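You operate a simulated robot arm through the tools that you are given. There is no shell and no other tool. Be economical: measure what you need, move in short steps, check, and stop when the job is done.

You run a simulated two-armed robot. Do the job below in one go: nothing can be reset, and whatever is moved stays where it is left.

TASK
Carry the plain crate with both arms and set it on the top of the middle bench.

Only the result counts: the job must be done as asked and must still hold three seconds after the hand-in. Knocking over, shifting, dropping, spilling or breaking anything else fails it.

THE ROBOT
Two 7-joint arms with two-finger parallel grippers on one trunk, on a base that drives. Base frame: it is fixed to the floor where the robot stands at the start and does not move with it; the origin is under the middle of the robot, x ahead of it, y to its left, z up. Units: cm, rad, N and s.
The left shoulder is at the start at [5, 16.8, 110.7], the right one opposite. With the tool pointing down near the work surface each hand reaches from about 22 to 66 cm from the robot's upright axis, wherever it stands, measured 20 degrees to its own side. Places, roughly: top of the middle bench [-340, -200, 80]. Payload 1.57 kg a hand.
The tool frame of a hand sits at the grasp point between the pads (the TCP): z along the fingers, y along the line on which they close. The tips reach 3 cm beyond it. Largest opening 8 cm; finger width 1.7, thickness 1.2; the body of the gripper, 4 by 8.2 cm, starts 8 cm behind the TCP.
Orientation is that of the tool frame in the base frame, as a unit quaternion [w, x, y, z]. With the fingers straight down and closing along the base's y, the tool's x points along the base's -x, its y along +y and its z along -z.

THE INTERFACE
- The arms move only by the tool play_rows. It takes "left_increments", "right_increments" or both (then of equal length, played together; a hand with none holds still); each is a list that holds one entry, the list of rows, each a list of 7 numbers: the shift along the tool's x, y, z in cm, then the turn, a rotation vector about the tool's x, y, z in rad, then the finger opening in cm, from 0 to 8. In form: [[[dx, dy, dz, ax, ay, az, jaw], ...]]. A call has 1 to 12 rows; each row shifts and turns the commanded pose from where the row before left it, along the tool's axes as they then stand. A row lasts 0.2 s, in which the tool goes at most 5 cm and 0.15 rad; a call with a longer step from one row to the next is refused whole, and so is a gripper value outside its range. A pose out of reach is approached as far as the arm can. The call stops where the force on the tool passes 40 N (or 10 N more than at its start, if that is more) or the arm is blocked; 0.2 s more then pass. The fingers move at their own pace (about 4.5 cm/s each) and stop on an object; they squeeze with about 30 N. The grip force told is the motor's: it shows also when the fingers shut on nothing. Time passes only in rows, and 0.2 s behind the last, so rows that do not move let the fingers close. It gives the time, the measured TCP pose, the force on the tool (base axes), the opening and the grip force at its end, in the units of the frame above (readings bear some noise), with the torque about the TCP (base axes, N m) and any sound that the robot's microphone picked up.
- Cameras (640 x 400 px; columns grow to the right, rows downward): "scene" is now at [11.73, -3.67, 131.84]; the picture's right is [-0.44, -0.90, 0.00], its down [-0.50, 0.25, -0.83] and it looks along [0.75, -0.37, -0.55] (base axes); focal length 253 px, centre (320, 200). "left" rides on the left gripper at [7.2, 0.7, -12.2] in its tool frame; the picture's right is [-0.09, 1.00, 0.00], its down [-0.84, -0.08, -0.54] and it looks along [-0.54, -0.05, 0.84] (tool axes); focal length 238 px, centre (320, 200). "right" rides on the right gripper at [7.2, -0.7, -12.2] in its tool frame; the picture's right is [0.09, 1.00, 0.00], its down [-0.84, 0.08, -0.54] and it looks along [-0.54, 0.05, 0.84] (tool axes); focal length 238 px, centre (320, 200). There is no depth. A picture from a camera that has moved, and an enlarged one, comes with that camera's place and axes in the base frame and with its lens.
- capture(camera): a new picture of that camera. It takes no simulated time.
- move_column(by): slides the trunk up (or, below 0, down) by that many cm; the arms and the scene camera ride with it, the base frame stays. It gives what a move gives, with no picture.
- steer(legs): drives the robot by 1 to 6 legs, each [ahead, left, turn to the left] in cm, cm and rad, along the robot's own axes; the way and the turn of a leg run together, so that a leg with both is an arc; at most 150 cm and 3.142 rad a leg. The arms and the cameras ride along, it lands a little off, and it stops where it bumps. It gives what a move gives.
- head_to(pan, tilt): turns the head with the scene camera to pan (to the left, within 1.396 rad either way) and tilt (down, from -0.506 to 1.204), counted from straight ahead of the robot. It gives what a move gives.
- close_up(camera, box): a new picture of the part [left, top, right, bottom] of that camera's present view, enlarged. It takes no simulated time.
- finish_job(): hands the job in; it is judged then, once.

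Go step by step. Nothing tells you exact positions but the pictures and the camera data: compare them with the known pose of the tool, close in by small moves and look again before you grip or let go. The budget is 120 turns and 92 pictures, counting those below and the enlarged ones. Unless the task says otherwise, let go and move clear before handing in, and close with one line.

The tools are called after "Emit:" as a command line: name --argument value ..., lists and objects as JSON in quotes. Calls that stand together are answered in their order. play_rows: Moves the arms, as the interface text tells. Its arguments: {"type":"object","properties":{"left_increments":{"type":"array","items":{"type":"array","items":{"type":"array","items":{"type":"number"}}}},"right_increments":{"type":"array","items":{"type":"array","items":{"type":"array","items":{"type":"number"}}}}},"required":[]} The other tools are called the same way: move_column (by) slides the trunk up or down; steer (legs) drives the base; head_to (pan, tilt) turns the head that bears the scene camera; capture (camera) takes a picture; close_up (camera, box) takes an enlarged picture of a part of a camera's view; finish_job () hands the job in.

At the start:

```text
clock: 0.0
left_position: [43.69, 1.51, 115.02]
left_ee_rot: [0.0, -0.001, 1.0, -0.001]
left_ft_force: [0.0, 0.2, -0.2]
left_wrist_torque: [0.02, 0.03, -0.01]
left_gripper_width: 8.02
left_gripper_force: 0.0
right_position: [34.64, -37.37, 106.99]
right_ee_rot: [0.0, 0.0, 1.0, 0.0]
right_ft_force: [0.3, 0.4, -0.1]
right_wrist_torque: [-0.03, 0.01, 0.03]
right_gripper_width: 8.0
right_gripper_force: 0.0
trunk travel left (down, up): [-27.5, 16.8]
robot x, y, heading: [0.08, 0.04, -0.003]
head pan, tilt: [-0.459, 0.588]
```

scene: 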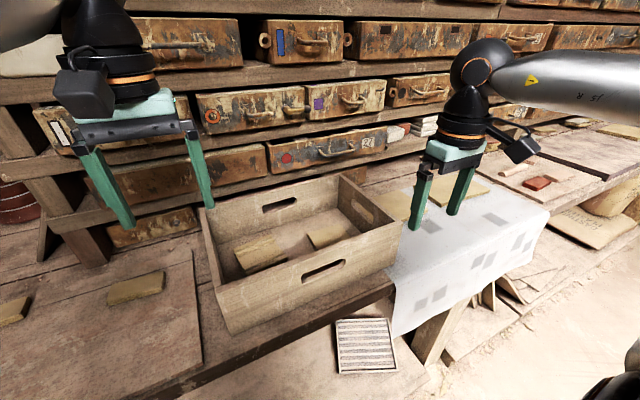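
right: 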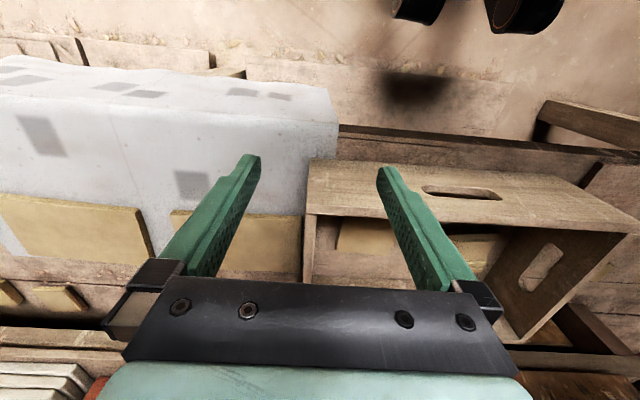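
left: 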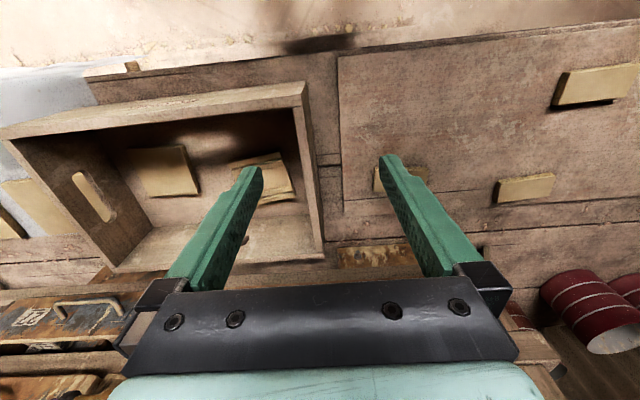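

I see one open crate ahead, about x 41–67, y 0 to -37, z 86–98. I'll look closer and around the room before moving.

Emit:
close_up --camera "scene" --box '[180, 150, 440, 350]'

Emit:
head_to --pan -1.39 --tilt 0.35

Emit:
capture --camera "scene"

Emit:
head_to --pan 1.39 --tilt 0.35

Emit:
capture --camera "scene"

Emit:
head_to --pan 0.0 --tilt 0.75

Emit:
capture --camera "scene"

```text
2.00 times, centred on (310, 250) of scene
camera zoom: at [11.73, -3.67, 131.84], right [-0.44, -0.9, 0.0], down [-0.5, 0.25, -0.83], along [0.75, -0.37, -0.55], focal length 506 px, centre (340, 100)
```

zoom: 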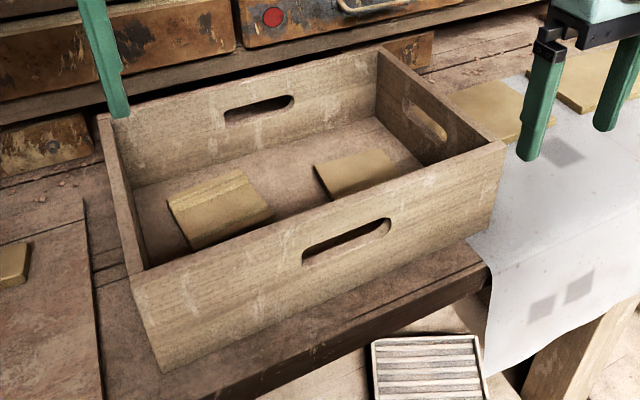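

```text
clock: 1.2
left_position: [43.7, 1.55, 115.01]
left_ee_rot: [0.0, 0.0, 1.0, -0.001]
left_ft_force: [-0.6, -0.1, 0.8]
left_wrist_torque: [-0.01, 0.02, 0.03]
left_gripper_width: 7.97
left_gripper_force: 0.1
right_position: [34.65, -37.36, 107.0]
right_ee_rot: [-0.001, 0.001, 1.0, 0.0]
right_ft_force: [0.6, 0.0, -0.3]
right_wrist_torque: [-0.02, -0.01, -0.01]
right_gripper_width: 8.01
right_gripper_force: 0.0
trunk travel left (down, up): [-27.5, 16.8]
robot x, y, heading: [0.05, 0.09, -0.001]
head pan, tilt: [-1.389, 0.351]
```

```text
87 pictures are left
camera scene: at [5.46, -8.9, 134.01], right [-0.98, -0.18, 0.0], down [-0.06, 0.34, -0.94], along [0.17, -0.92, -0.34], focal length 253 px, centre (320, 200)
```

scene: 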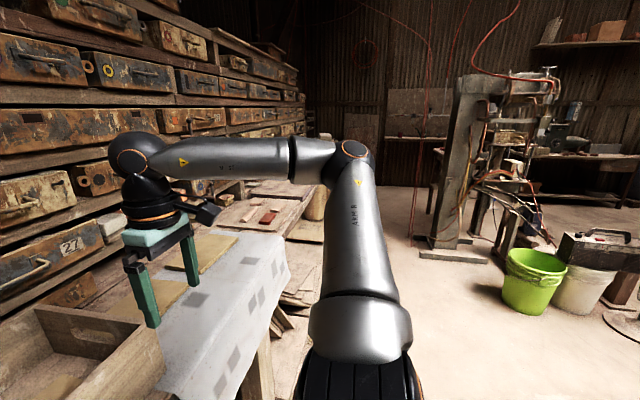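

```text
clock: 3.7
left_position: [43.68, 1.5, 114.95]
left_ee_rot: [0.0, 0.0, 1.0, 0.0]
left_ft_force: [0.3, -0.2, -1.0]
left_wrist_torque: [-0.02, -0.01, -0.02]
left_gripper_width: 8.0
left_gripper_force: 0.0
right_position: [34.74, -37.33, 106.86]
right_ee_rot: [0.0, 0.0, 1.0, -0.001]
right_ft_force: [0.5, -0.2, 0.8]
right_wrist_torque: [-0.01, 0.0, 0.01]
right_gripper_width: 8.0
right_gripper_force: 0.1
trunk travel left (down, up): [-27.5, 16.8]
robot x, y, heading: [0.07, -0.44, -0.002]
head pan, tilt: [1.389, 0.351]
```

```text
86 pictures are left
camera scene: at [5.45, 9.42, 134.01], right [0.98, -0.18, 0.0], down [-0.06, -0.34, -0.94], along [0.17, 0.92, -0.34], focal length 253 px, centre (320, 200)
```

scene: 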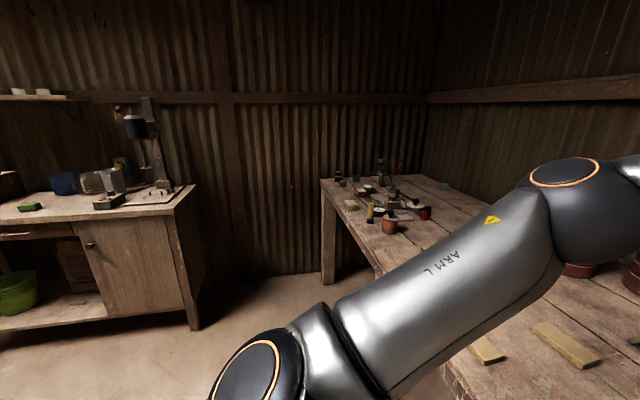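

```text
clock: 5.2
left_position: [43.66, 1.52, 115.07]
left_ee_rot: [0.0, -0.001, 1.0, -0.001]
left_ft_force: [-0.4, -0.5, -0.2]
left_wrist_torque: [-0.04, 0.02, -0.01]
left_gripper_width: 7.96
left_gripper_force: 0.1
right_position: [34.68, -37.35, 106.94]
right_ee_rot: [0.0, -0.001, 1.0, 0.0]
right_ft_force: [-0.4, 0.1, -0.2]
right_wrist_torque: [0.01, 0.01, 0.03]
right_gripper_width: 7.99
right_gripper_force: 0.0
trunk travel left (down, up): [-27.5, 16.8]
robot x, y, heading: [0.23, 0.31, -0.002]
head pan, tilt: [0.0, 0.75]
```

```text
85 pictures are left
camera scene: at [12.06, 0.26, 130.44], right [0.0, -1.0, 0.0], down [-0.68, 0.0, -0.73], along [0.73, 0.0, -0.68], focal length 253 px, centre (320, 200)
```

scene: 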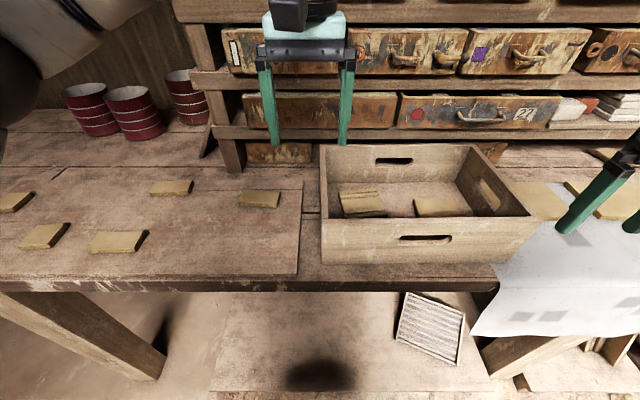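

The crate spans about x 41–65, y 0 to -37, z 86–99, with its short end walls at y≈-0.7 and y≈-36.4. I'll bring each open hand above one end wall and check with the wrist cameras.

Emit:
play_rows --left_increments '[[[-1.6, -0.36, 1.6, 0, 0, 0, 8], [-1.6, -0.36, 1.6, 0, 0, 0, 8], [-1.6, -0.36, 1.6, 0, 0, 0, 8], [-1.5, -0.36, 1.6, 0, 0, 0, 8], [-1.5, -0.36, 1.6, 0, 0, 0, 8], [-1.5, -0.36, 2, 0, 0, 0, 8], [0, 0, 0, 0, 0, 0, 8]]]' --right_increments '[[[-3.05, 0.15, 0.3, 0, 0, 0, 8], [-3.05, 0.15, 0.3, 0, 0, 0, 8], [-3.05, 0.15, 0.3, 0, 0, 0, 8], [-3.05, 0.15, 0.3, 0, 0, 0, 8], [-3.05, 0.15, 0.4, 0, 0, 0, 8], [-3.05, 0.15, 0.4, 0, 0, 0, 8], [0, 0, 0, 0, 0, 0, 8]]]'

Emit:
capture --camera "left"

Emit:
capture --camera "right"

Emit:
capture --camera "scene"

```text
clock: 6.8
left_position: [52.82, -0.57, 105.02]
left_ee_rot: [0.0, -0.001, 1.0, 0.0]
left_ft_force: [0.7, -0.4, 0.4]
left_wrist_torque: [0.0, 0.03, 0.01]
left_gripper_width: 8.0
left_gripper_force: 0.0
right_position: [53.2, -36.42, 104.83]
right_ee_rot: [-0.001, 0.0, 1.0, 0.0]
right_ft_force: [0.2, 0.3, -0.8]
right_wrist_torque: [0.0, -0.02, -0.02]
right_gripper_width: 8.0
right_gripper_force: 0.0
trunk travel left (down, up): [-27.5, 16.8]
robot x, y, heading: [-0.09, -0.13, 0.001]
head pan, tilt: [0.0, 0.75]
```

```text
84 pictures are left
camera left: at [45.7, 0.16, 117.2], right [0.09, 1.0, 0.0], down [0.84, -0.08, 0.54], along [0.54, -0.05, -0.84], focal length 238 px, centre (320, 200)
```

left: 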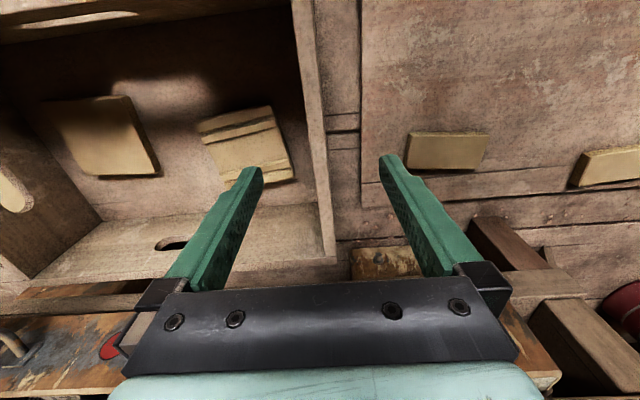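

```text
83 pictures are left
camera right: at [46.0, -37.1, 117.19], right [-0.09, 1.0, 0.0], down [0.84, 0.08, 0.54], along [0.54, 0.05, -0.84], focal length 238 px, centre (320, 200)
```

right: 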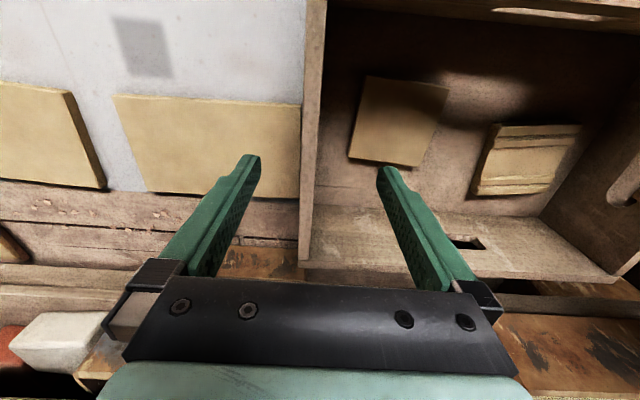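

```text
82 pictures are left
camera scene: at [12.03, 0.26, 130.45], right [0.0, -1.0, 0.0], down [-0.68, 0.0, -0.73], along [0.73, 0.0, -0.68], focal length 253 px, centre (320, 200)
```

scene: 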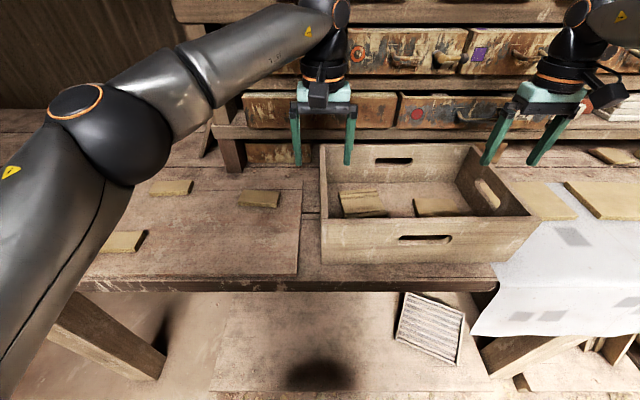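

Left hand is centred on its wall; the right wall's centre is nearer y≈-37.3, so I'll shift the right hand 0.8 cm outward and lower both.

Emit:
play_rows --left_increments '[[[0, 0, 0, 0, 0, 0, 8], [0, -0.1, 1.9, 0, 0, 0, 8], [0, 0, 1.9, 0, 0, 0, 8], [0, 0, 1.9, 0, 0, 0, 8], [0, 0, 1.9, 0, 0, 0, 8], [0, 0, 1.9, 0, 0, 0, 8], [0, 0, 1.9, 0, 0, 0, 8], [0, 0, 0, 0, 0, 0, 8]]]' --right_increments '[[[0, -0.8, 0, 0, 0, 0, 8], [0, 0, 1.9, 0, 0, 0, 8], [0, 0, 1.9, 0, 0, 0, 8], [0, 0, 1.9, 0, 0, 0, 8], [0, 0, 1.9, 0, 0, 0, 8], [0, 0, 1.9, 0, 0, 0, 8], [0, 0, 1.9, 0, 0, 0, 8], [0, 0, 0, 0, 0, 0, 8]]]'

Emit:
capture --camera "left"

Emit:
capture --camera "right"

```text
clock: 8.6
left_position: [52.72, -0.65, 93.63]
left_ee_rot: [0.001, -0.001, 1.0, 0.0]
left_ft_force: [-0.2, -0.4, -0.1]
left_wrist_torque: [0.01, -0.05, 0.0]
left_gripper_width: 8.01
left_gripper_force: 0.0
right_position: [53.04, -37.12, 93.59]
right_ee_rot: [0.0, -0.001, 1.0, 0.0]
right_ft_force: [-0.4, 0.6, -0.6]
right_wrist_torque: [0.0, -0.03, 0.02]
right_gripper_width: 7.99
right_gripper_force: 0.1
trunk travel left (down, up): [-27.5, 16.8]
robot x, y, heading: [0.1, 0.02, -0.003]
head pan, tilt: [0.0, 0.75]
```

```text
81 pictures are left
camera left: at [45.64, 0.03, 105.79], right [0.09, 1.0, 0.0], down [0.84, -0.08, 0.54], along [0.54, -0.05, -0.84], focal length 238 px, centre (320, 200)
```

left: 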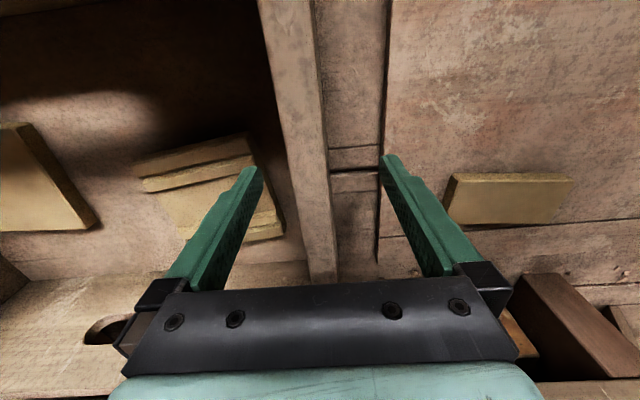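

```text
80 pictures are left
camera right: at [45.87, -37.77, 105.97], right [-0.09, 1.0, 0.0], down [0.84, 0.08, 0.54], along [0.54, 0.05, -0.84], focal length 238 px, centre (320, 200)
```

right: 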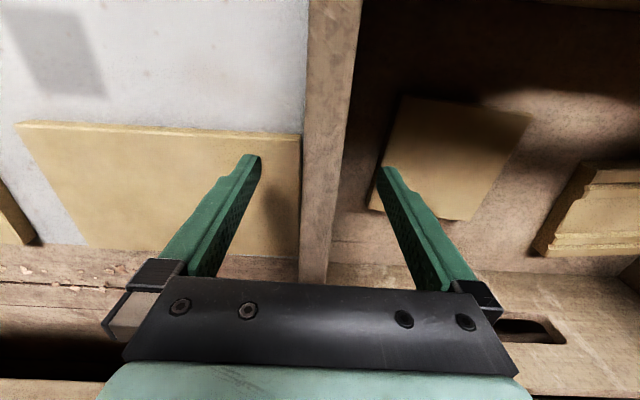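

Both walls sit centred between the fingers. Closing.

Emit:
play_rows --left_increments '[[[0, 0, 0, 0, 0, 0, 5], [0, 0, 0, 0, 0, 0, 3], [0, 0, 0, 0, 0, 0, 1], [0, 0, 0, 0, 0, 0, 0], [0, 0, 0, 0, 0, 0, 0], [0, 0, 0, 0, 0, 0, 0], [0, 0, 0, 0, 0, 0, 0]]]' --right_increments '[[[0, 0, 0, 0, 0, 0, 5], [0, 0, 0, 0, 0, 0, 3], [0, 0, 0, 0, 0, 0, 1], [0, 0, 0, 0, 0, 0, 0], [0, 0, 0, 0, 0, 0, 0], [0, 0, 0, 0, 0, 0, 0], [0, 0, 0, 0, 0, 0, 0]]]'

```text
clock: 10.2
left_position: [52.97, -0.58, 93.69]
left_ee_rot: [0.0, -0.001, 1.0, 0.002]
left_ft_force: [-1.0, 9.7, 0.3]
left_wrist_torque: [-1.13, 0.53, 0.42]
left_gripper_width: 1.31
left_gripper_force: 30.2
right_position: [53.0, -37.32, 93.64]
right_ee_rot: [0.002, 0.001, 1.0, 0.0]
right_ft_force: [0.4, -16.1, 1.9]
right_wrist_torque: [1.26, -0.46, 0.45]
right_gripper_width: 1.31
right_gripper_force: 30.3
trunk travel left (down, up): [-27.5, 16.8]
robot x, y, heading: [-0.34, -0.26, -0.002]
head pan, tilt: [0.0, 0.75]
```

Both gripped a 1.3 cm wall; the hands are being pressed apart slightly, so I ease outward and lift a little.

Emit:
play_rows --left_increments '[[[0, 0.1, 0, 0, 0, 0, 0], [0, 0, -0.5, 0, 0, 0, 0], [0, 0, -0.5, 0, 0, 0, 0], [0, 0, -0.5, 0, 0, 0, 0], [0, 0, -0.5, 0, 0, 0, 0], [0, 0, 0, 0, 0, 0, 0]]]' --right_increments '[[[0, -0.2, 0, 0, 0, 0, 0], [0, 0, -0.5, 0, 0, 0, 0], [0, 0, -0.5, 0, 0, 0, 0], [0, 0, -0.5, 0, 0, 0, 0], [0, 0, -0.5, 0, 0, 0, 0], [0, 0, 0, 0, 0, 0, 0]]]'

Emit:
capture --camera "scene"

```text
clock: 11.6
left_position: [53.03, -0.66, 95.4]
left_ee_rot: [0.001, 0.0, 1.0, 0.0]
left_ft_force: [2.8, -5.1, -10.7]
left_wrist_torque: [1.24, -0.57, 0.46]
left_gripper_width: 1.3
left_gripper_force: 30.0
right_position: [52.99, -37.38, 95.51]
right_ee_rot: [-0.001, -0.001, 1.0, 0.002]
right_ft_force: [-2.6, 4.1, -8.1]
right_wrist_torque: [-0.63, 0.78, 0.48]
right_gripper_width: 1.28
right_gripper_force: 29.9
trunk travel left (down, up): [-27.5, 16.8]
robot x, y, heading: [0.32, -0.08, 0.001]
head pan, tilt: [0.0, 0.75]
```

```text
79 pictures are left
camera scene: at [12.23, 0.2, 130.42], right [0.0, -1.0, 0.0], down [-0.68, 0.0, -0.73], along [0.73, 0.0, -0.68], focal length 253 px, centre (320, 200)
```

scene: 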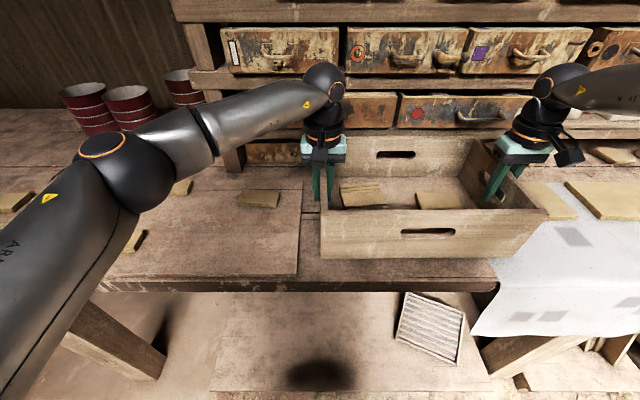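

The crate hangs level at about 1.9 kg total. I'll raise the trunk a little, back away from the bench, then look around.

Emit:
move_column --by 4

Emit:
steer --legs '[[-25, 0, 0], [-25, 0, 0]]'

Emit:
capture --camera "scene"

Emit:
head_to --pan -1.39 --tilt 0.35

Emit:
capture --camera "scene"

```text
clock: 12.4
left_position: [53.11, -0.73, 99.49]
left_ee_rot: [0.0, 0.0, 1.0, 0.001]
left_ft_force: [3.1, -11.3, -11.0]
left_wrist_torque: [1.6, -0.91, 0.45]
left_gripper_width: 1.33
left_gripper_force: 30.4
right_position: [53.14, -37.52, 99.44]
right_ee_rot: [-0.001, 0.0, 1.0, 0.001]
right_ft_force: [-2.3, 11.3, -7.2]
right_wrist_torque: [-1.02, 1.17, 0.49]
right_gripper_width: 1.27
right_gripper_force: 29.7
trunk travel left (down, up): [-31.5, 12.8]
robot x, y, heading: [-0.11, -0.24, -0.001]
head pan, tilt: [0.0, 0.75]
```

```text
clock: 15.0
left_position: [22.77, -0.74, 98.68]
left_ee_rot: [-0.006, -0.002, 1.0, 0.0]
left_ft_force: [1.8, -0.2, -8.6]
left_wrist_torque: [-0.14, 0.71, 0.5]
left_gripper_width: 1.29
left_gripper_force: 30.1
right_position: [22.55, -37.37, 98.51]
right_ee_rot: [-0.009, -0.003, 1.0, 0.001]
right_ft_force: [-0.1, 1.4, -8.8]
right_wrist_torque: [-0.1, -0.59, 0.31]
right_gripper_width: 1.27
right_gripper_force: 29.3
trunk travel left (down, up): [-31.5, 12.8]
robot x, y, heading: [-30.78, -0.2, -0.0]
head pan, tilt: [0.0, 0.75]
stopped in leg 2: the robot was blocked; the commanded pose is now the measured one
```

```text
78 pictures are left
camera scene: at [-17.73, 0.15, 134.28], right [0.0, -1.0, 0.0], down [-0.69, 0.0, -0.73], along [0.73, 0.0, -0.69], focal length 253 px, centre (320, 200)
```

scene: 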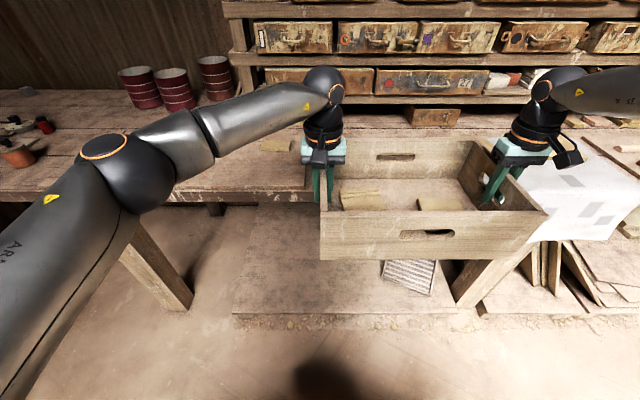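

```text
clock: 16.5
left_position: [22.93, -0.72, 98.43]
left_ee_rot: [-0.008, -0.001, 1.0, 0.0]
left_ft_force: [2.5, -2.2, -10.4]
left_wrist_torque: [0.52, 0.24, 0.5]
left_gripper_width: 1.31
left_gripper_force: 29.5
right_position: [22.98, -37.44, 98.43]
right_ee_rot: [-0.01, -0.002, 1.0, 0.0]
right_ft_force: [-2.9, 3.0, -9.4]
right_wrist_torque: [-0.24, -0.07, 0.5]
right_gripper_width: 1.33
right_gripper_force: 29.5
trunk travel left (down, up): [-31.5, 12.8]
robot x, y, heading: [-31.51, -0.22, -0.004]
head pan, tilt: [-1.389, 0.351]
```

```text
77 pictures are left
camera scene: at [-23.85, -9.01, 137.83], right [-0.98, -0.18, 0.02], down [-0.08, 0.34, -0.94], along [0.16, -0.92, -0.35], focal length 253 px, centre (320, 200)
```

scene: 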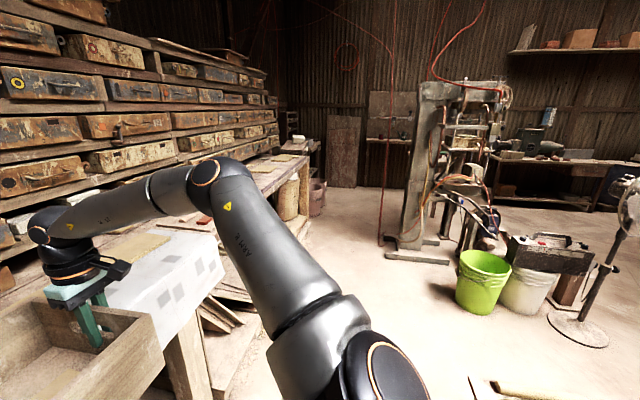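

Something behind blocked the base at x≈-31. I'll move forward a bit, turn right partway and look behind.

Emit:
steer --legs '[[6, 0, 0], [0, 0, -0.5]]'

Emit:
head_to --pan -1.39 --tilt 0.6

Emit:
capture --camera "scene"

```text
clock: 19.0
left_position: [22.57, -25.95, 98.81]
left_ee_rot: [-0.007, 0.24, 0.971, 0.002]
left_ft_force: [0.5, -1.2, -8.7]
left_wrist_torque: [0.1, 0.72, 0.2]
left_gripper_width: 1.3
left_gripper_force: 29.9
right_position: [5.15, -58.29, 98.78]
right_ee_rot: [-0.009, 0.239, 0.971, 0.001]
right_ft_force: [-1.2, 0.7, -9.3]
right_wrist_torque: [-0.13, -0.56, 0.12]
right_gripper_width: 1.3
right_gripper_force: 29.9
trunk travel left (down, up): [-31.5, 12.8]
robot x, y, heading: [-24.61, -0.41, -0.492]
head pan, tilt: [-1.389, 0.351]
stopped in leg 2: the robot was blocked; the commanded pose is now the measured one
```

```text
clock: 19.8
left_position: [22.81, -26.08, 98.67]
left_ee_rot: [-0.006, 0.239, 0.971, 0.001]
left_ft_force: [0.9, -1.5, -9.2]
left_wrist_torque: [0.26, 0.69, 0.39]
left_gripper_width: 1.29
left_gripper_force: 30.1
right_position: [5.31, -58.46, 98.76]
right_ee_rot: [-0.009, 0.24, 0.971, 0.001]
right_ft_force: [-1.6, 1.8, -9.2]
right_wrist_torque: [-0.24, -0.52, 0.29]
right_gripper_width: 1.28
right_gripper_force: 30.1
trunk travel left (down, up): [-31.5, 12.8]
robot x, y, heading: [-24.45, -0.35, -0.49]
head pan, tilt: [-1.389, 0.6]
```

```text
76 pictures are left
camera scene: at [-22.8, -10.97, 135.68], right [-0.95, 0.3, 0.01], down [0.16, 0.54, -0.82], along [-0.26, -0.78, -0.57], focal length 253 px, centre (320, 200)
```

scene: 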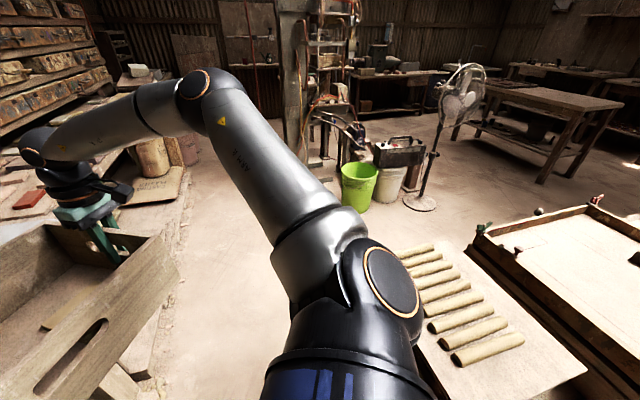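

I can see the middle bench in the background (around [-300,-190], top looks clear) and a board with rolls close behind me. I'll shift toward the aisle, finish the turn to face -y, and look again.

Emit:
steer --legs '[[10.6, 5.6, 0], [0, 0, -0.54], [0, 0, -0.54]]'

Emit:
head_to --pan -1.2 --tilt 0.7

Emit:
capture --camera "scene"

Emit:
head_to --pan -0.3 --tilt 0.5

Emit:
capture --camera "scene"

```text
clock: 24.1
left_position: [-14.2, -53.42, 99.16]
left_ee_rot: [-0.001, 0.711, 0.703, 0.002]
left_ft_force: [-1.2, -1.5, -10.2]
left_wrist_torque: [-0.29, -0.19, 0.38]
left_gripper_width: 1.29
left_gripper_force: 30.7
right_position: [-50.95, -52.54, 99.16]
right_ee_rot: [-0.001, 0.711, 0.703, 0.003]
right_ft_force: [2.2, 1.9, -8.3]
right_wrist_torque: [0.43, -0.12, 0.28]
right_gripper_width: 1.29
right_gripper_force: 29.6
trunk travel left (down, up): [-31.5, 12.8]
robot x, y, heading: [-12.52, -0.25, -1.587]
head pan, tilt: [-1.389, 0.6]
```

```text
clock: 24.8
left_position: [-14.06, -53.38, 99.13]
left_ee_rot: [-0.001, 0.712, 0.703, 0.002]
left_ft_force: [-0.3, -0.8, -9.9]
left_wrist_torque: [0.72, 0.12, 0.32]
left_gripper_width: 1.28
left_gripper_force: 29.4
right_position: [-50.79, -52.55, 99.06]
right_ee_rot: [-0.002, 0.711, 0.703, 0.005]
right_ft_force: [1.4, 1.7, -9.4]
right_wrist_torque: [-0.55, -0.11, 0.23]
right_gripper_width: 1.27
right_gripper_force: 29.9
trunk travel left (down, up): [-31.5, 12.8]
robot x, y, heading: [-13.27, -0.38, -1.586]
head pan, tilt: [-1.201, 0.7]
```

```text
75 pictures are left
camera scene: at [-21.01, -7.18, 134.85], right [-0.35, 0.94, 0.0], down [0.6, 0.22, -0.76], along [-0.72, -0.26, -0.64], focal length 253 px, centre (320, 200)
```

scene: 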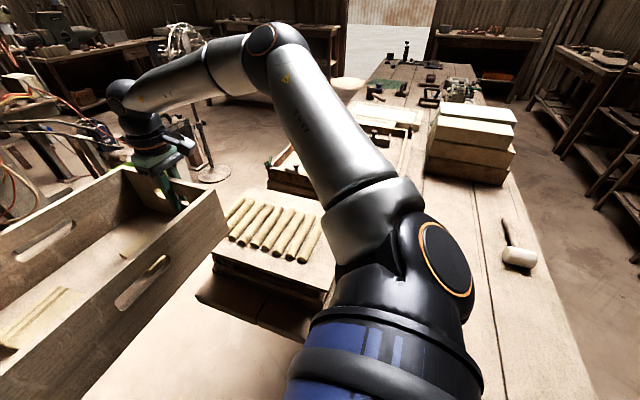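

```text
clock: 26.0
left_position: [-14.14, -53.38, 99.23]
left_ee_rot: [0.0, 0.711, 0.703, 0.002]
left_ft_force: [-0.9, -2.4, -10.0]
left_wrist_torque: [0.53, 0.04, 0.3]
left_gripper_width: 1.28
left_gripper_force: 29.9
right_position: [-50.76, -52.6, 99.18]
right_ee_rot: [-0.002, 0.711, 0.703, 0.004]
right_ft_force: [0.6, 1.1, -9.1]
right_wrist_torque: [-0.36, -0.17, 0.26]
right_gripper_width: 1.31
right_gripper_force: 29.8
trunk travel left (down, up): [-31.5, 12.8]
robot x, y, heading: [-12.84, -0.44, -1.587]
head pan, tilt: [-0.3, 0.499]
```

```text
74 pictures are left
camera scene: at [-15.88, -12.89, 136.61], right [-0.95, 0.31, 0.0], down [0.15, 0.46, -0.88], along [-0.27, -0.83, -0.48], focal length 253 px, centre (320, 200)
```

scene: 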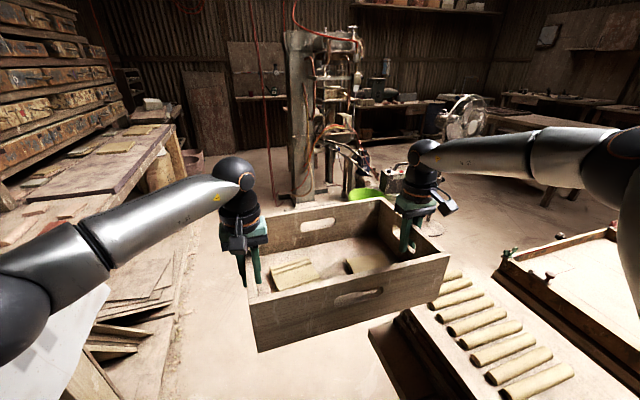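

The long table with rolls, tray and books lies right behind; the middle bench is the separate one beyond the fan (roughly x -283..-400, y -150..-250). I'll raise the crate a bit, drive down the aisle in -y, then turn toward -x and look.

Emit:
move_column --by 7

Emit:
steer --legs '[[90, 0, 0]]'

Emit:
head_to --pan -1.2 --tilt 0.4

Emit:
capture --camera "scene"

```text
clock: 27.1
left_position: [-14.26, -53.38, 106.17]
left_ee_rot: [0.0, 0.712, 0.702, 0.001]
left_ft_force: [-0.5, -1.4, -10.0]
left_wrist_torque: [0.26, -0.01, 0.34]
left_gripper_width: 1.3
left_gripper_force: 30.1
right_position: [-50.92, -52.47, 106.03]
right_ee_rot: [-0.003, 0.712, 0.702, 0.004]
right_ft_force: [1.1, 1.5, -9.4]
right_wrist_torque: [-0.07, -0.19, 0.25]
right_gripper_width: 1.3
right_gripper_force: 30.3
trunk travel left (down, up): [-38.5, 5.8]
robot x, y, heading: [-13.01, -0.24, -1.588]
head pan, tilt: [-0.3, 0.499]
```

```text
clock: 31.8
left_position: [-16.88, -143.12, 106.2]
left_ee_rot: [-0.001, 0.716, 0.698, 0.002]
left_ft_force: [-1.8, -1.8, -10.4]
left_wrist_torque: [-0.12, -0.06, 0.35]
left_gripper_width: 1.29
left_gripper_force: 29.9
right_position: [-53.67, -141.87, 106.04]
right_ee_rot: [-0.003, 0.716, 0.698, 0.003]
right_ft_force: [0.5, 2.2, -8.6]
right_wrist_torque: [0.27, -0.17, 0.24]
right_gripper_width: 1.28
right_gripper_force: 30.0
trunk travel left (down, up): [-38.5, 5.8]
robot x, y, heading: [-14.49, -89.93, -1.598]
head pan, tilt: [-0.3, 0.499]
```

```text
clock: 33.0
left_position: [-16.8, -143.03, 106.26]
left_ee_rot: [0.0, 0.716, 0.698, 0.002]
left_ft_force: [-1.7, -1.7, -9.5]
left_wrist_torque: [0.66, 0.13, 0.29]
left_gripper_width: 1.28
left_gripper_force: 30.0
right_position: [-53.54, -141.97, 106.16]
right_ee_rot: [-0.003, 0.716, 0.698, 0.004]
right_ft_force: [1.1, 1.1, -9.5]
right_wrist_torque: [-0.48, -0.17, 0.21]
right_gripper_width: 1.29
right_gripper_force: 30.2
trunk travel left (down, up): [-38.5, 5.8]
robot x, y, heading: [-14.6, -90.43, -1.599]
head pan, tilt: [-1.201, 0.4]
```

```text
73 pictures are left
camera scene: at [-23.85, -97.1, 144.53], right [-0.34, 0.94, 0.0], down [0.37, 0.13, -0.92], along [-0.87, -0.31, -0.39], focal length 253 px, centre (320, 200)
```

scene: 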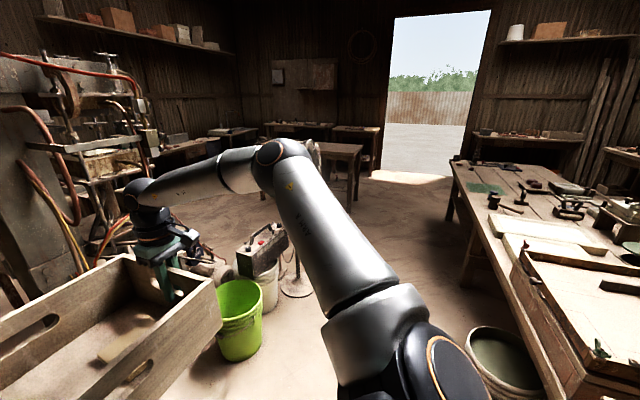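

Facing -y; the corridor to the middle bench runs between the long table (edge y≈-50, with a barrel beneath it) and the fan/buckets. I'll turn to face -x and look along it.

Emit:
steer --legs '[[0, 0, -0.75], [0, 0, -0.79]]'

Emit:
head_to --pan 0 --tilt 0.5

Emit:
capture --camera "scene"

Emit:
head_to --pan 0.9 --tilt 0.5

Emit:
capture --camera "scene"

Emit:
head_to --pan -0.8 --tilt 0.8

Emit:
capture --camera "scene"

```text
clock: 37.5
left_position: [-67.74, -89.23, 106.12]
left_ee_rot: [0.001, 1.0, 0.0, 0.002]
left_ft_force: [-1.5, 0.5, -10.1]
left_wrist_torque: [-0.03, 0.08, 0.28]
left_gripper_width: 1.28
left_gripper_force: 29.2
right_position: [-67.5, -52.59, 106.05]
right_ee_rot: [0.001, 1.0, 0.0, 0.006]
right_ft_force: [0.7, -0.5, -7.9]
right_wrist_torque: [-0.27, -0.28, 0.18]
right_gripper_width: 1.3
right_gripper_force: 29.6
trunk travel left (down, up): [-38.5, 5.8]
robot x, y, heading: [-14.87, -89.81, 3.138]
head pan, tilt: [-1.201, 0.4]
```

```text
clock: 38.9
left_position: [-67.75, -89.27, 106.2]
left_ee_rot: [0.001, 1.0, 0.0, 0.002]
left_ft_force: [-0.3, 0.3, -10.3]
left_wrist_torque: [0.26, -0.58, 0.23]
left_gripper_width: 1.3
left_gripper_force: 29.9
right_position: [-67.47, -52.57, 106.07]
right_ee_rot: [0.001, 1.0, 0.001, 0.005]
right_ft_force: [1.4, -0.5, -9.1]
right_wrist_torque: [-0.28, 0.37, 0.12]
right_gripper_width: 1.28
right_gripper_force: 29.7
trunk travel left (down, up): [-38.5, 5.8]
robot x, y, heading: [-14.99, -90.08, 3.135]
head pan, tilt: [0.0, 0.499]
```

```text
72 pictures are left
camera scene: at [-28.23, -89.69, 143.61], right [0.0, 1.0, 0.0], down [0.48, 0.0, -0.88], along [-0.88, 0.0, -0.48], focal length 253 px, centre (320, 200)
```

scene: 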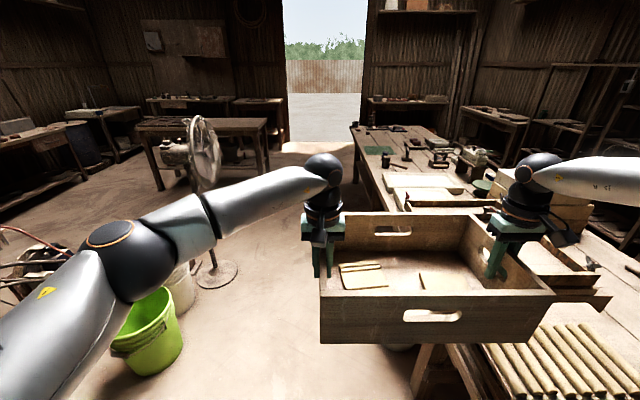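

```text
clock: 40.1
left_position: [-67.68, -89.27, 106.16]
left_ee_rot: [0.001, 1.0, 0.0, 0.002]
left_ft_force: [-0.7, 1.2, -10.4]
left_wrist_torque: [0.17, -0.34, 0.26]
left_gripper_width: 1.3
left_gripper_force: 29.6
right_position: [-67.35, -52.56, 106.06]
right_ee_rot: [0.001, 1.0, 0.001, 0.005]
right_ft_force: [2.2, -0.8, -8.7]
right_wrist_torque: [-0.32, 0.15, 0.13]
right_gripper_width: 1.28
right_gripper_force: 30.0
trunk travel left (down, up): [-38.5, 5.8]
robot x, y, heading: [-14.88, -89.53, 3.138]
head pan, tilt: [0.901, 0.499]
```

```text
71 pictures are left
camera scene: at [-24.81, -96.84, 143.62], right [-0.78, 0.62, 0.0], down [0.3, 0.37, -0.88], along [-0.55, -0.69, -0.48], focal length 253 px, centre (320, 200)
```

scene: 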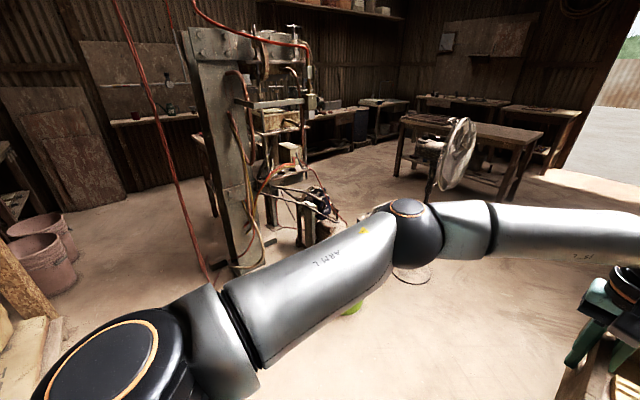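

```text
clock: 41.8
left_position: [-67.7, -89.35, 106.14]
left_ee_rot: [0.0, 1.0, 0.0, 0.002]
left_ft_force: [-0.7, 0.6, -10.8]
left_wrist_torque: [0.06, -0.07, 0.23]
left_gripper_width: 1.29
left_gripper_force: 30.4
right_position: [-67.52, -52.56, 106.05]
right_ee_rot: [0.001, 1.0, 0.001, 0.006]
right_ft_force: [1.2, -1.1, -7.9]
right_wrist_torque: [-0.37, -0.12, 0.16]
right_gripper_width: 1.28
right_gripper_force: 29.4
trunk travel left (down, up): [-38.5, 5.8]
robot x, y, heading: [-14.77, -89.89, 3.14]
head pan, tilt: [-0.799, 0.799]
```

```text
70 pictures are left
camera scene: at [-24.73, -83.93, 141.02], right [0.72, 0.7, 0.0], down [0.5, -0.52, -0.7], along [-0.48, 0.5, -0.72], focal length 253 px, centre (320, 200)
```

scene: 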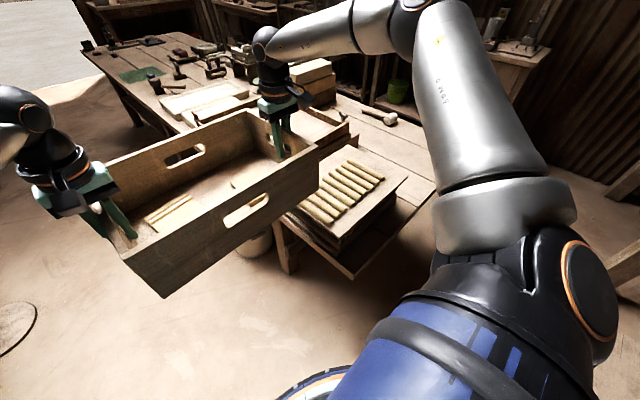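

The corridor is clear: fan edge y≈-147, buckets below -160, barrel near y≈-60, left elbow only to about y≈-118. I'll sidestep left 8 cm and drive 130 cm toward -x, then look at the bench.

Emit:
steer --legs '[[0, 8, 0], [65, 0, 0], [65, 0, 0]]'

Emit:
head_to --pan 0.6 --tilt 0.4

Emit:
capture --camera "scene"

Emit:
head_to --pan 0.0 --tilt 0.5

Emit:
capture --camera "scene"

```text
clock: 49.2
left_position: [-196.89, -98.12, 106.16]
left_ee_rot: [0.001, 1.0, 0.006, 0.002]
left_ft_force: [-0.6, 0.7, -10.0]
left_wrist_torque: [0.11, -0.12, 0.25]
left_gripper_width: 1.31
left_gripper_force: 29.7
right_position: [-196.88, -61.45, 106.11]
right_ee_rot: [0.001, 1.0, 0.006, 0.005]
right_ft_force: [0.5, -1.4, -8.1]
right_wrist_torque: [-0.28, -0.11, 0.15]
right_gripper_width: 1.3
right_gripper_force: 29.9
trunk travel left (down, up): [-38.5, 5.8]
robot x, y, heading: [-144.09, -98.35, -3.131]
head pan, tilt: [-0.799, 0.799]
```

```text
clock: 50.8
left_position: [-196.74, -98.06, 106.29]
left_ee_rot: [0.001, 1.0, 0.004, 0.002]
left_ft_force: [-0.7, 0.1, -9.5]
left_wrist_torque: [0.31, -0.52, 0.22]
left_gripper_width: 1.31
left_gripper_force: 29.9
right_position: [-196.9, -61.47, 106.14]
right_ee_rot: [0.001, 1.0, 0.005, 0.006]
right_ft_force: [0.6, -1.0, -9.0]
right_wrist_torque: [-0.28, 0.31, 0.1]
right_gripper_width: 1.3
right_gripper_force: 30.3
trunk travel left (down, up): [-38.5, 5.8]
robot x, y, heading: [-143.68, -98.94, -3.139]
head pan, tilt: [0.6, 0.4]
```

```text
69 pictures are left
camera scene: at [-155.82, -103.4, 144.53], right [-0.57, 0.82, 0.0], down [0.32, 0.22, -0.92], along [-0.76, -0.52, -0.39], focal length 253 px, centre (320, 200)
```

scene: 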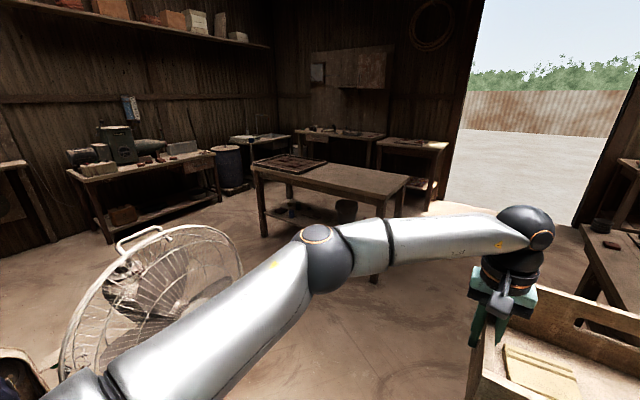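

```text
clock: 51.8
left_position: [-196.78, -98.16, 106.1]
left_ee_rot: [0.002, 1.0, 0.005, 0.002]
left_ft_force: [-1.1, 0.4, -9.2]
left_wrist_torque: [0.2, -0.34, 0.23]
left_gripper_width: 1.29
left_gripper_force: 29.6
right_position: [-196.9, -61.5, 106.07]
right_ee_rot: [0.001, 1.0, 0.006, 0.005]
right_ft_force: [1.0, -0.8, -9.1]
right_wrist_torque: [-0.31, 0.16, 0.12]
right_gripper_width: 1.28
right_gripper_force: 29.6
trunk travel left (down, up): [-38.5, 5.8]
robot x, y, heading: [-143.86, -98.62, -3.135]
head pan, tilt: [0.0, 0.499]
```

```text
68 pictures are left
camera scene: at [-157.3, -98.18, 143.61], right [-0.01, 1.0, 0.0], down [0.48, 0.0, -0.88], along [-0.88, -0.01, -0.48], focal length 253 px, centre (320, 200)
```

scene: 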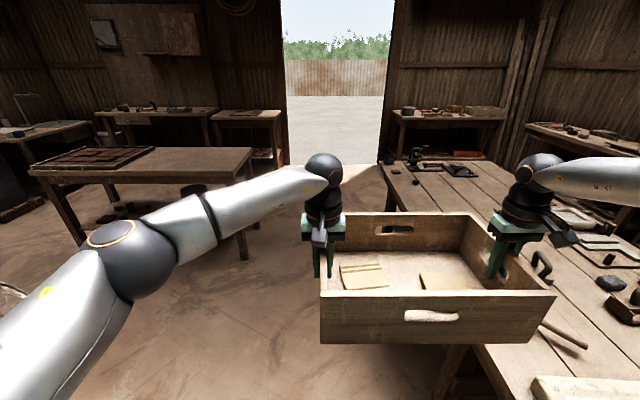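

The middle bench spans roughly x -317..-370, y -283..-152, with a rack on its far-left end (y<-236); the rest is free. I'll drive on to x≈-245, then sidestep left to y≈-212 and look.

Emit:
steer --legs '[[100, 0, 0], [0, 57, 0], [0, 57, 0]]'

Emit:
head_to --pan 0.0 --tilt 0.6

Emit:
capture --camera "scene"

Emit:
capture --camera "right"

```text
clock: 62.7
left_position: [-297.02, -212.47, 106.15]
left_ee_rot: [0.001, 1.0, 0.004, 0.001]
left_ft_force: [-1.5, 0.2, -9.3]
left_wrist_torque: [0.18, -0.18, 0.26]
left_gripper_width: 1.25
left_gripper_force: 29.6
right_position: [-296.71, -175.81, 106.03]
right_ee_rot: [0.001, 1.0, 0.003, 0.006]
right_ft_force: [1.3, -0.6, -8.4]
right_wrist_torque: [-0.25, 0.05, 0.19]
right_gripper_width: 1.28
right_gripper_force: 29.9
trunk travel left (down, up): [-38.5, 5.8]
robot x, y, heading: [-244.08, -213.11, -3.143]
head pan, tilt: [0.0, 0.499]
```

```text
clock: 63.4
left_position: [-297.06, -212.51, 106.15]
left_ee_rot: [0.001, 1.0, 0.003, 0.002]
left_ft_force: [-1.4, 1.2, -9.1]
left_wrist_torque: [0.28, -0.64, 0.22]
left_gripper_width: 1.28
left_gripper_force: 29.8
right_position: [-296.73, -175.73, 106.02]
right_ee_rot: [0.001, 1.0, 0.003, 0.006]
right_ft_force: [0.7, 0.2, -8.7]
right_wrist_torque: [-0.17, 0.5, 0.11]
right_gripper_width: 1.27
right_gripper_force: 29.4
trunk travel left (down, up): [-38.5, 5.8]
robot x, y, heading: [-244.47, -213.15, -3.138]
head pan, tilt: [0.0, 0.6]
```

```text
67 pictures are left
camera scene: at [-257.2, -212.74, 142.71], right [0.0, 1.0, 0.0], down [0.57, 0.0, -0.82], along [-0.82, 0.0, -0.57], focal length 253 px, centre (320, 200)
```

scene: 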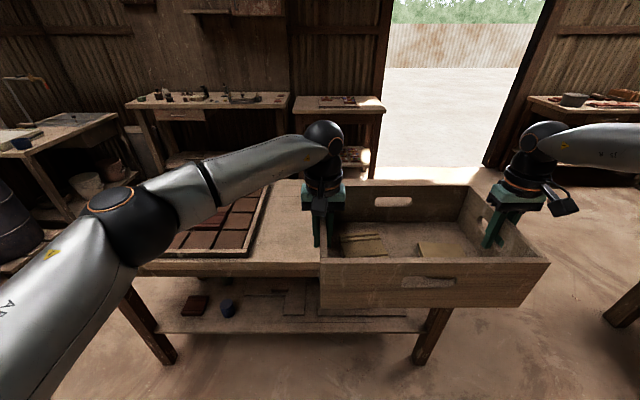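

```text
66 pictures are left
camera right: at [-289.7, -175.01, 118.44], right [0.1, -1.0, 0.0], down [-0.84, -0.08, 0.53], along [-0.53, -0.05, -0.85], focal length 238 px, centre (320, 200)
```

right: 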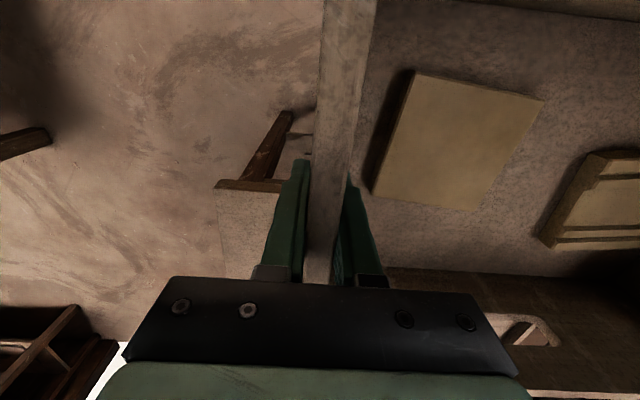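

The bench top's near edge is at x≈-311, right edge y≈-158, back x≈-365, rack right edge y≈-237; the crate (y -213..-175) lines up with the free part. I'll drive 26 cm closer and then extend the arms 8 cm.

Emit:
steer --legs '[[13, 0, 0], [13, 0, 0]]'

Emit:
play_rows --left_increments '[[[-0.8, 0, 0, 0, 0, 0, 0], [-0.8, 0, 0, 0, 0, 0, 0], [-0.8, 0, 0, 0, 0, 0, 0], [-0.8, 0, 0, 0, 0, 0, 0], [-0.8, 0, 0, 0, 0, 0, 0], [-0.8, 0, 0, 0, 0, 0, 0], [-0.8, 0, 0, 0, 0, 0, 0], [-0.8, 0, 0, 0, 0, 0, 0], [-0.8, 0, 0, 0, 0, 0, 0], [-0.8, 0, 0, 0, 0, 0, 0], [0, 0, 0, 0, 0, 0, 0]]]' --right_increments '[[[-0.8, 0, 0, 0, 0, 0, 0], [-0.8, 0, 0, 0, 0, 0, 0], [-0.8, 0, 0, 0, 0, 0, 0], [-0.8, 0, 0, 0, 0, 0, 0], [-0.8, 0, 0, 0, 0, 0, 0], [-0.8, 0, 0, 0, 0, 0, 0], [-0.8, 0, 0, 0, 0, 0, 0], [-0.8, 0, 0, 0, 0, 0, 0], [-0.8, 0, 0, 0, 0, 0, 0], [-0.8, 0, 0, 0, 0, 0, 0], [0, 0, 0, 0, 0, 0, 0]]]'

Emit:
capture --camera "scene"

Emit:
capture --camera "right"

Emit:
capture --camera "left"

```text
clock: 65.5
left_position: [-322.62, -212.42, 106.07]
left_ee_rot: [0.001, 1.0, 0.001, 0.002]
left_ft_force: [-0.4, 0.4, -10.4]
left_wrist_torque: [0.22, -0.3, 0.13]
left_gripper_width: 1.31
left_gripper_force: 29.2
right_position: [-322.45, -175.6, 105.94]
right_ee_rot: [0.001, 1.0, 0.003, 0.007]
right_ft_force: [0.6, -1.6, -10.0]
right_wrist_torque: [-0.32, 0.07, 0.05]
right_gripper_width: 1.3
right_gripper_force: 29.7
trunk travel left (down, up): [-38.5, 5.8]
robot x, y, heading: [-269.87, -213.09, 3.135]
head pan, tilt: [0.0, 0.6]
```

```text
clock: 67.9
left_position: [-327.73, -213.15, 105.95]
left_ee_rot: [0.003, 1.0, 0.006, 0.003]
left_ft_force: [2.6, -32.4, -8.0]
left_wrist_torque: [2.4, -0.71, -0.57]
left_gripper_width: 1.41
left_gripper_force: 30.1
left hand out of reach, approached as far as the arm can: row 7, 8, 9, 10
right_position: [-326.54, -176.45, 106.13]
right_ee_rot: [-0.004, 1.0, -0.002, 0.004]
right_ft_force: [-2.3, 32.6, -10.8]
right_wrist_torque: [-1.8, 0.57, -0.54]
right_gripper_width: 1.28
right_gripper_force: 30.1
right hand out of reach, approached as far as the arm can: row 5, 6, 7, 8, 9, 10
trunk travel left (down, up): [-38.5, 5.8]
robot x, y, heading: [-269.39, -213.11, 3.141]
head pan, tilt: [0.0, 0.6]
```

```text
65 pictures are left
camera scene: at [-282.89, -212.73, 142.7], right [0.0, 1.0, 0.0], down [0.57, 0.0, -0.82], along [-0.82, 0.0, -0.57], focal length 253 px, centre (320, 200)
```

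scene: 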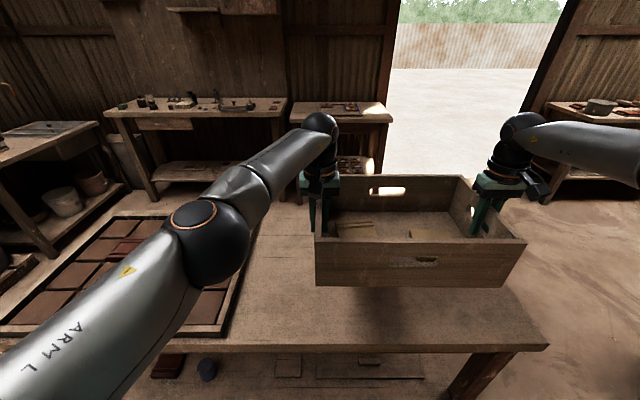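

```text
64 pictures are left
camera right: at [-319.54, -175.9, 118.59], right [0.09, -1.0, -0.01], down [-0.84, -0.08, 0.53], along [-0.53, -0.04, -0.85], focal length 238 px, centre (320, 200)
```

right: 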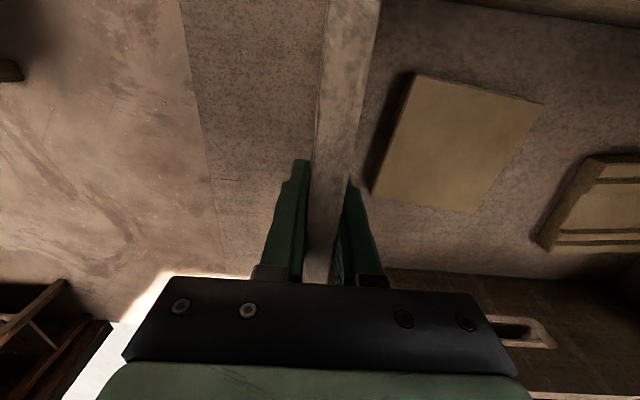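

```text
63 pictures are left
camera left: at [-320.55, -213.65, 118.17], right [-0.08, -1.0, 0.0], down [-0.84, 0.07, 0.54], along [-0.54, 0.04, -0.84], focal length 238 px, centre (320, 200)
```

left: 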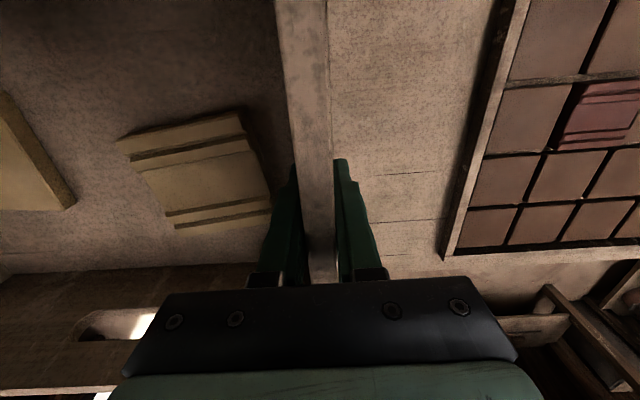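

The extension ran past reach and the hands now strain against each other, so I'll draw both back to an unstrained pose.

Emit:
play_rows --left_increments '[[[0.8, 0, 0, 0, 0, 0, 0], [0.8, 0, 0, 0, 0, 0, 0], [0.8, 0, 0, 0, 0, 0, 0], [0.8, 0, 0, 0, 0, 0, 0], [0.8, 0, 0, 0, 0, 0, 0], [0.8, 0, 0, 0, 0, 0, 0], [0.4, 0, 0, 0, 0, 0, 0], [0, 0, 0, 0, 0, 0, 0]]]' --right_increments '[[[0.8, 0, 0, 0, 0, 0, 0], [0.8, 0, 0, 0, 0, 0, 0], [0.8, 0, 0, 0, 0, 0, 0], [0.8, 0, 0, 0, 0, 0, 0], [0.8, 0, 0, 0, 0, 0, 0], [0.8, 0, 0, 0, 0, 0, 0], [0.4, 0, 0, 0, 0, 0, 0], [0, 0, 0, 0, 0, 0, 0]]]'

Emit:
head_to --pan 0.0 --tilt 1.2

Emit:
capture --camera "scene"

```text
clock: 69.7
left_position: [-322.58, -213.14, 105.83]
left_ee_rot: [0.003, 1.0, 0.004, 0.004]
left_ft_force: [2.2, -35.7, -9.0]
left_wrist_torque: [2.43, 0.24, -0.47]
left_gripper_width: 1.4
left_gripper_force: 30.2
right_position: [-321.46, -176.46, 106.26]
right_ee_rot: [-0.005, 1.0, -0.001, 0.006]
right_ft_force: [-2.1, 36.6, -8.9]
right_wrist_torque: [-2.16, -0.42, -0.51]
right_gripper_width: 1.32
right_gripper_force: 29.9
trunk travel left (down, up): [-38.5, 5.8]
robot x, y, heading: [-269.63, -213.17, 3.14]
head pan, tilt: [0.0, 0.6]
```

```text
clock: 70.7
left_position: [-322.69, -213.05, 106.05]
left_ee_rot: [0.003, 1.0, 0.004, 0.004]
left_ft_force: [1.9, -36.1, -8.9]
left_wrist_torque: [2.43, -0.02, -0.51]
left_gripper_width: 1.41
left_gripper_force: 30.2
right_position: [-321.44, -176.48, 106.13]
right_ee_rot: [-0.003, 1.0, 0.0, 0.007]
right_ft_force: [-0.8, 36.7, -10.0]
right_wrist_torque: [-2.14, -0.12, -0.51]
right_gripper_width: 1.33
right_gripper_force: 30.3
trunk travel left (down, up): [-38.5, 5.8]
robot x, y, heading: [-269.69, -212.92, 3.143]
head pan, tilt: [0.0, 1.201]
```

```text
62 pictures are left
camera scene: at [-279.62, -212.73, 138.25], right [0.0, 1.0, 0.0], down [0.93, 0.0, -0.36], along [-0.36, 0.0, -0.93], focal length 253 px, centre (320, 200)
```

scene: 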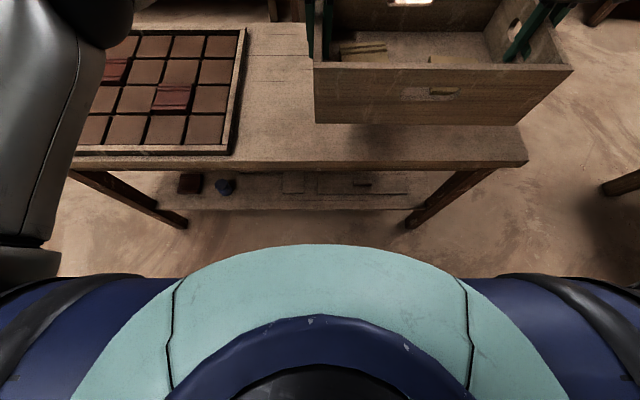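

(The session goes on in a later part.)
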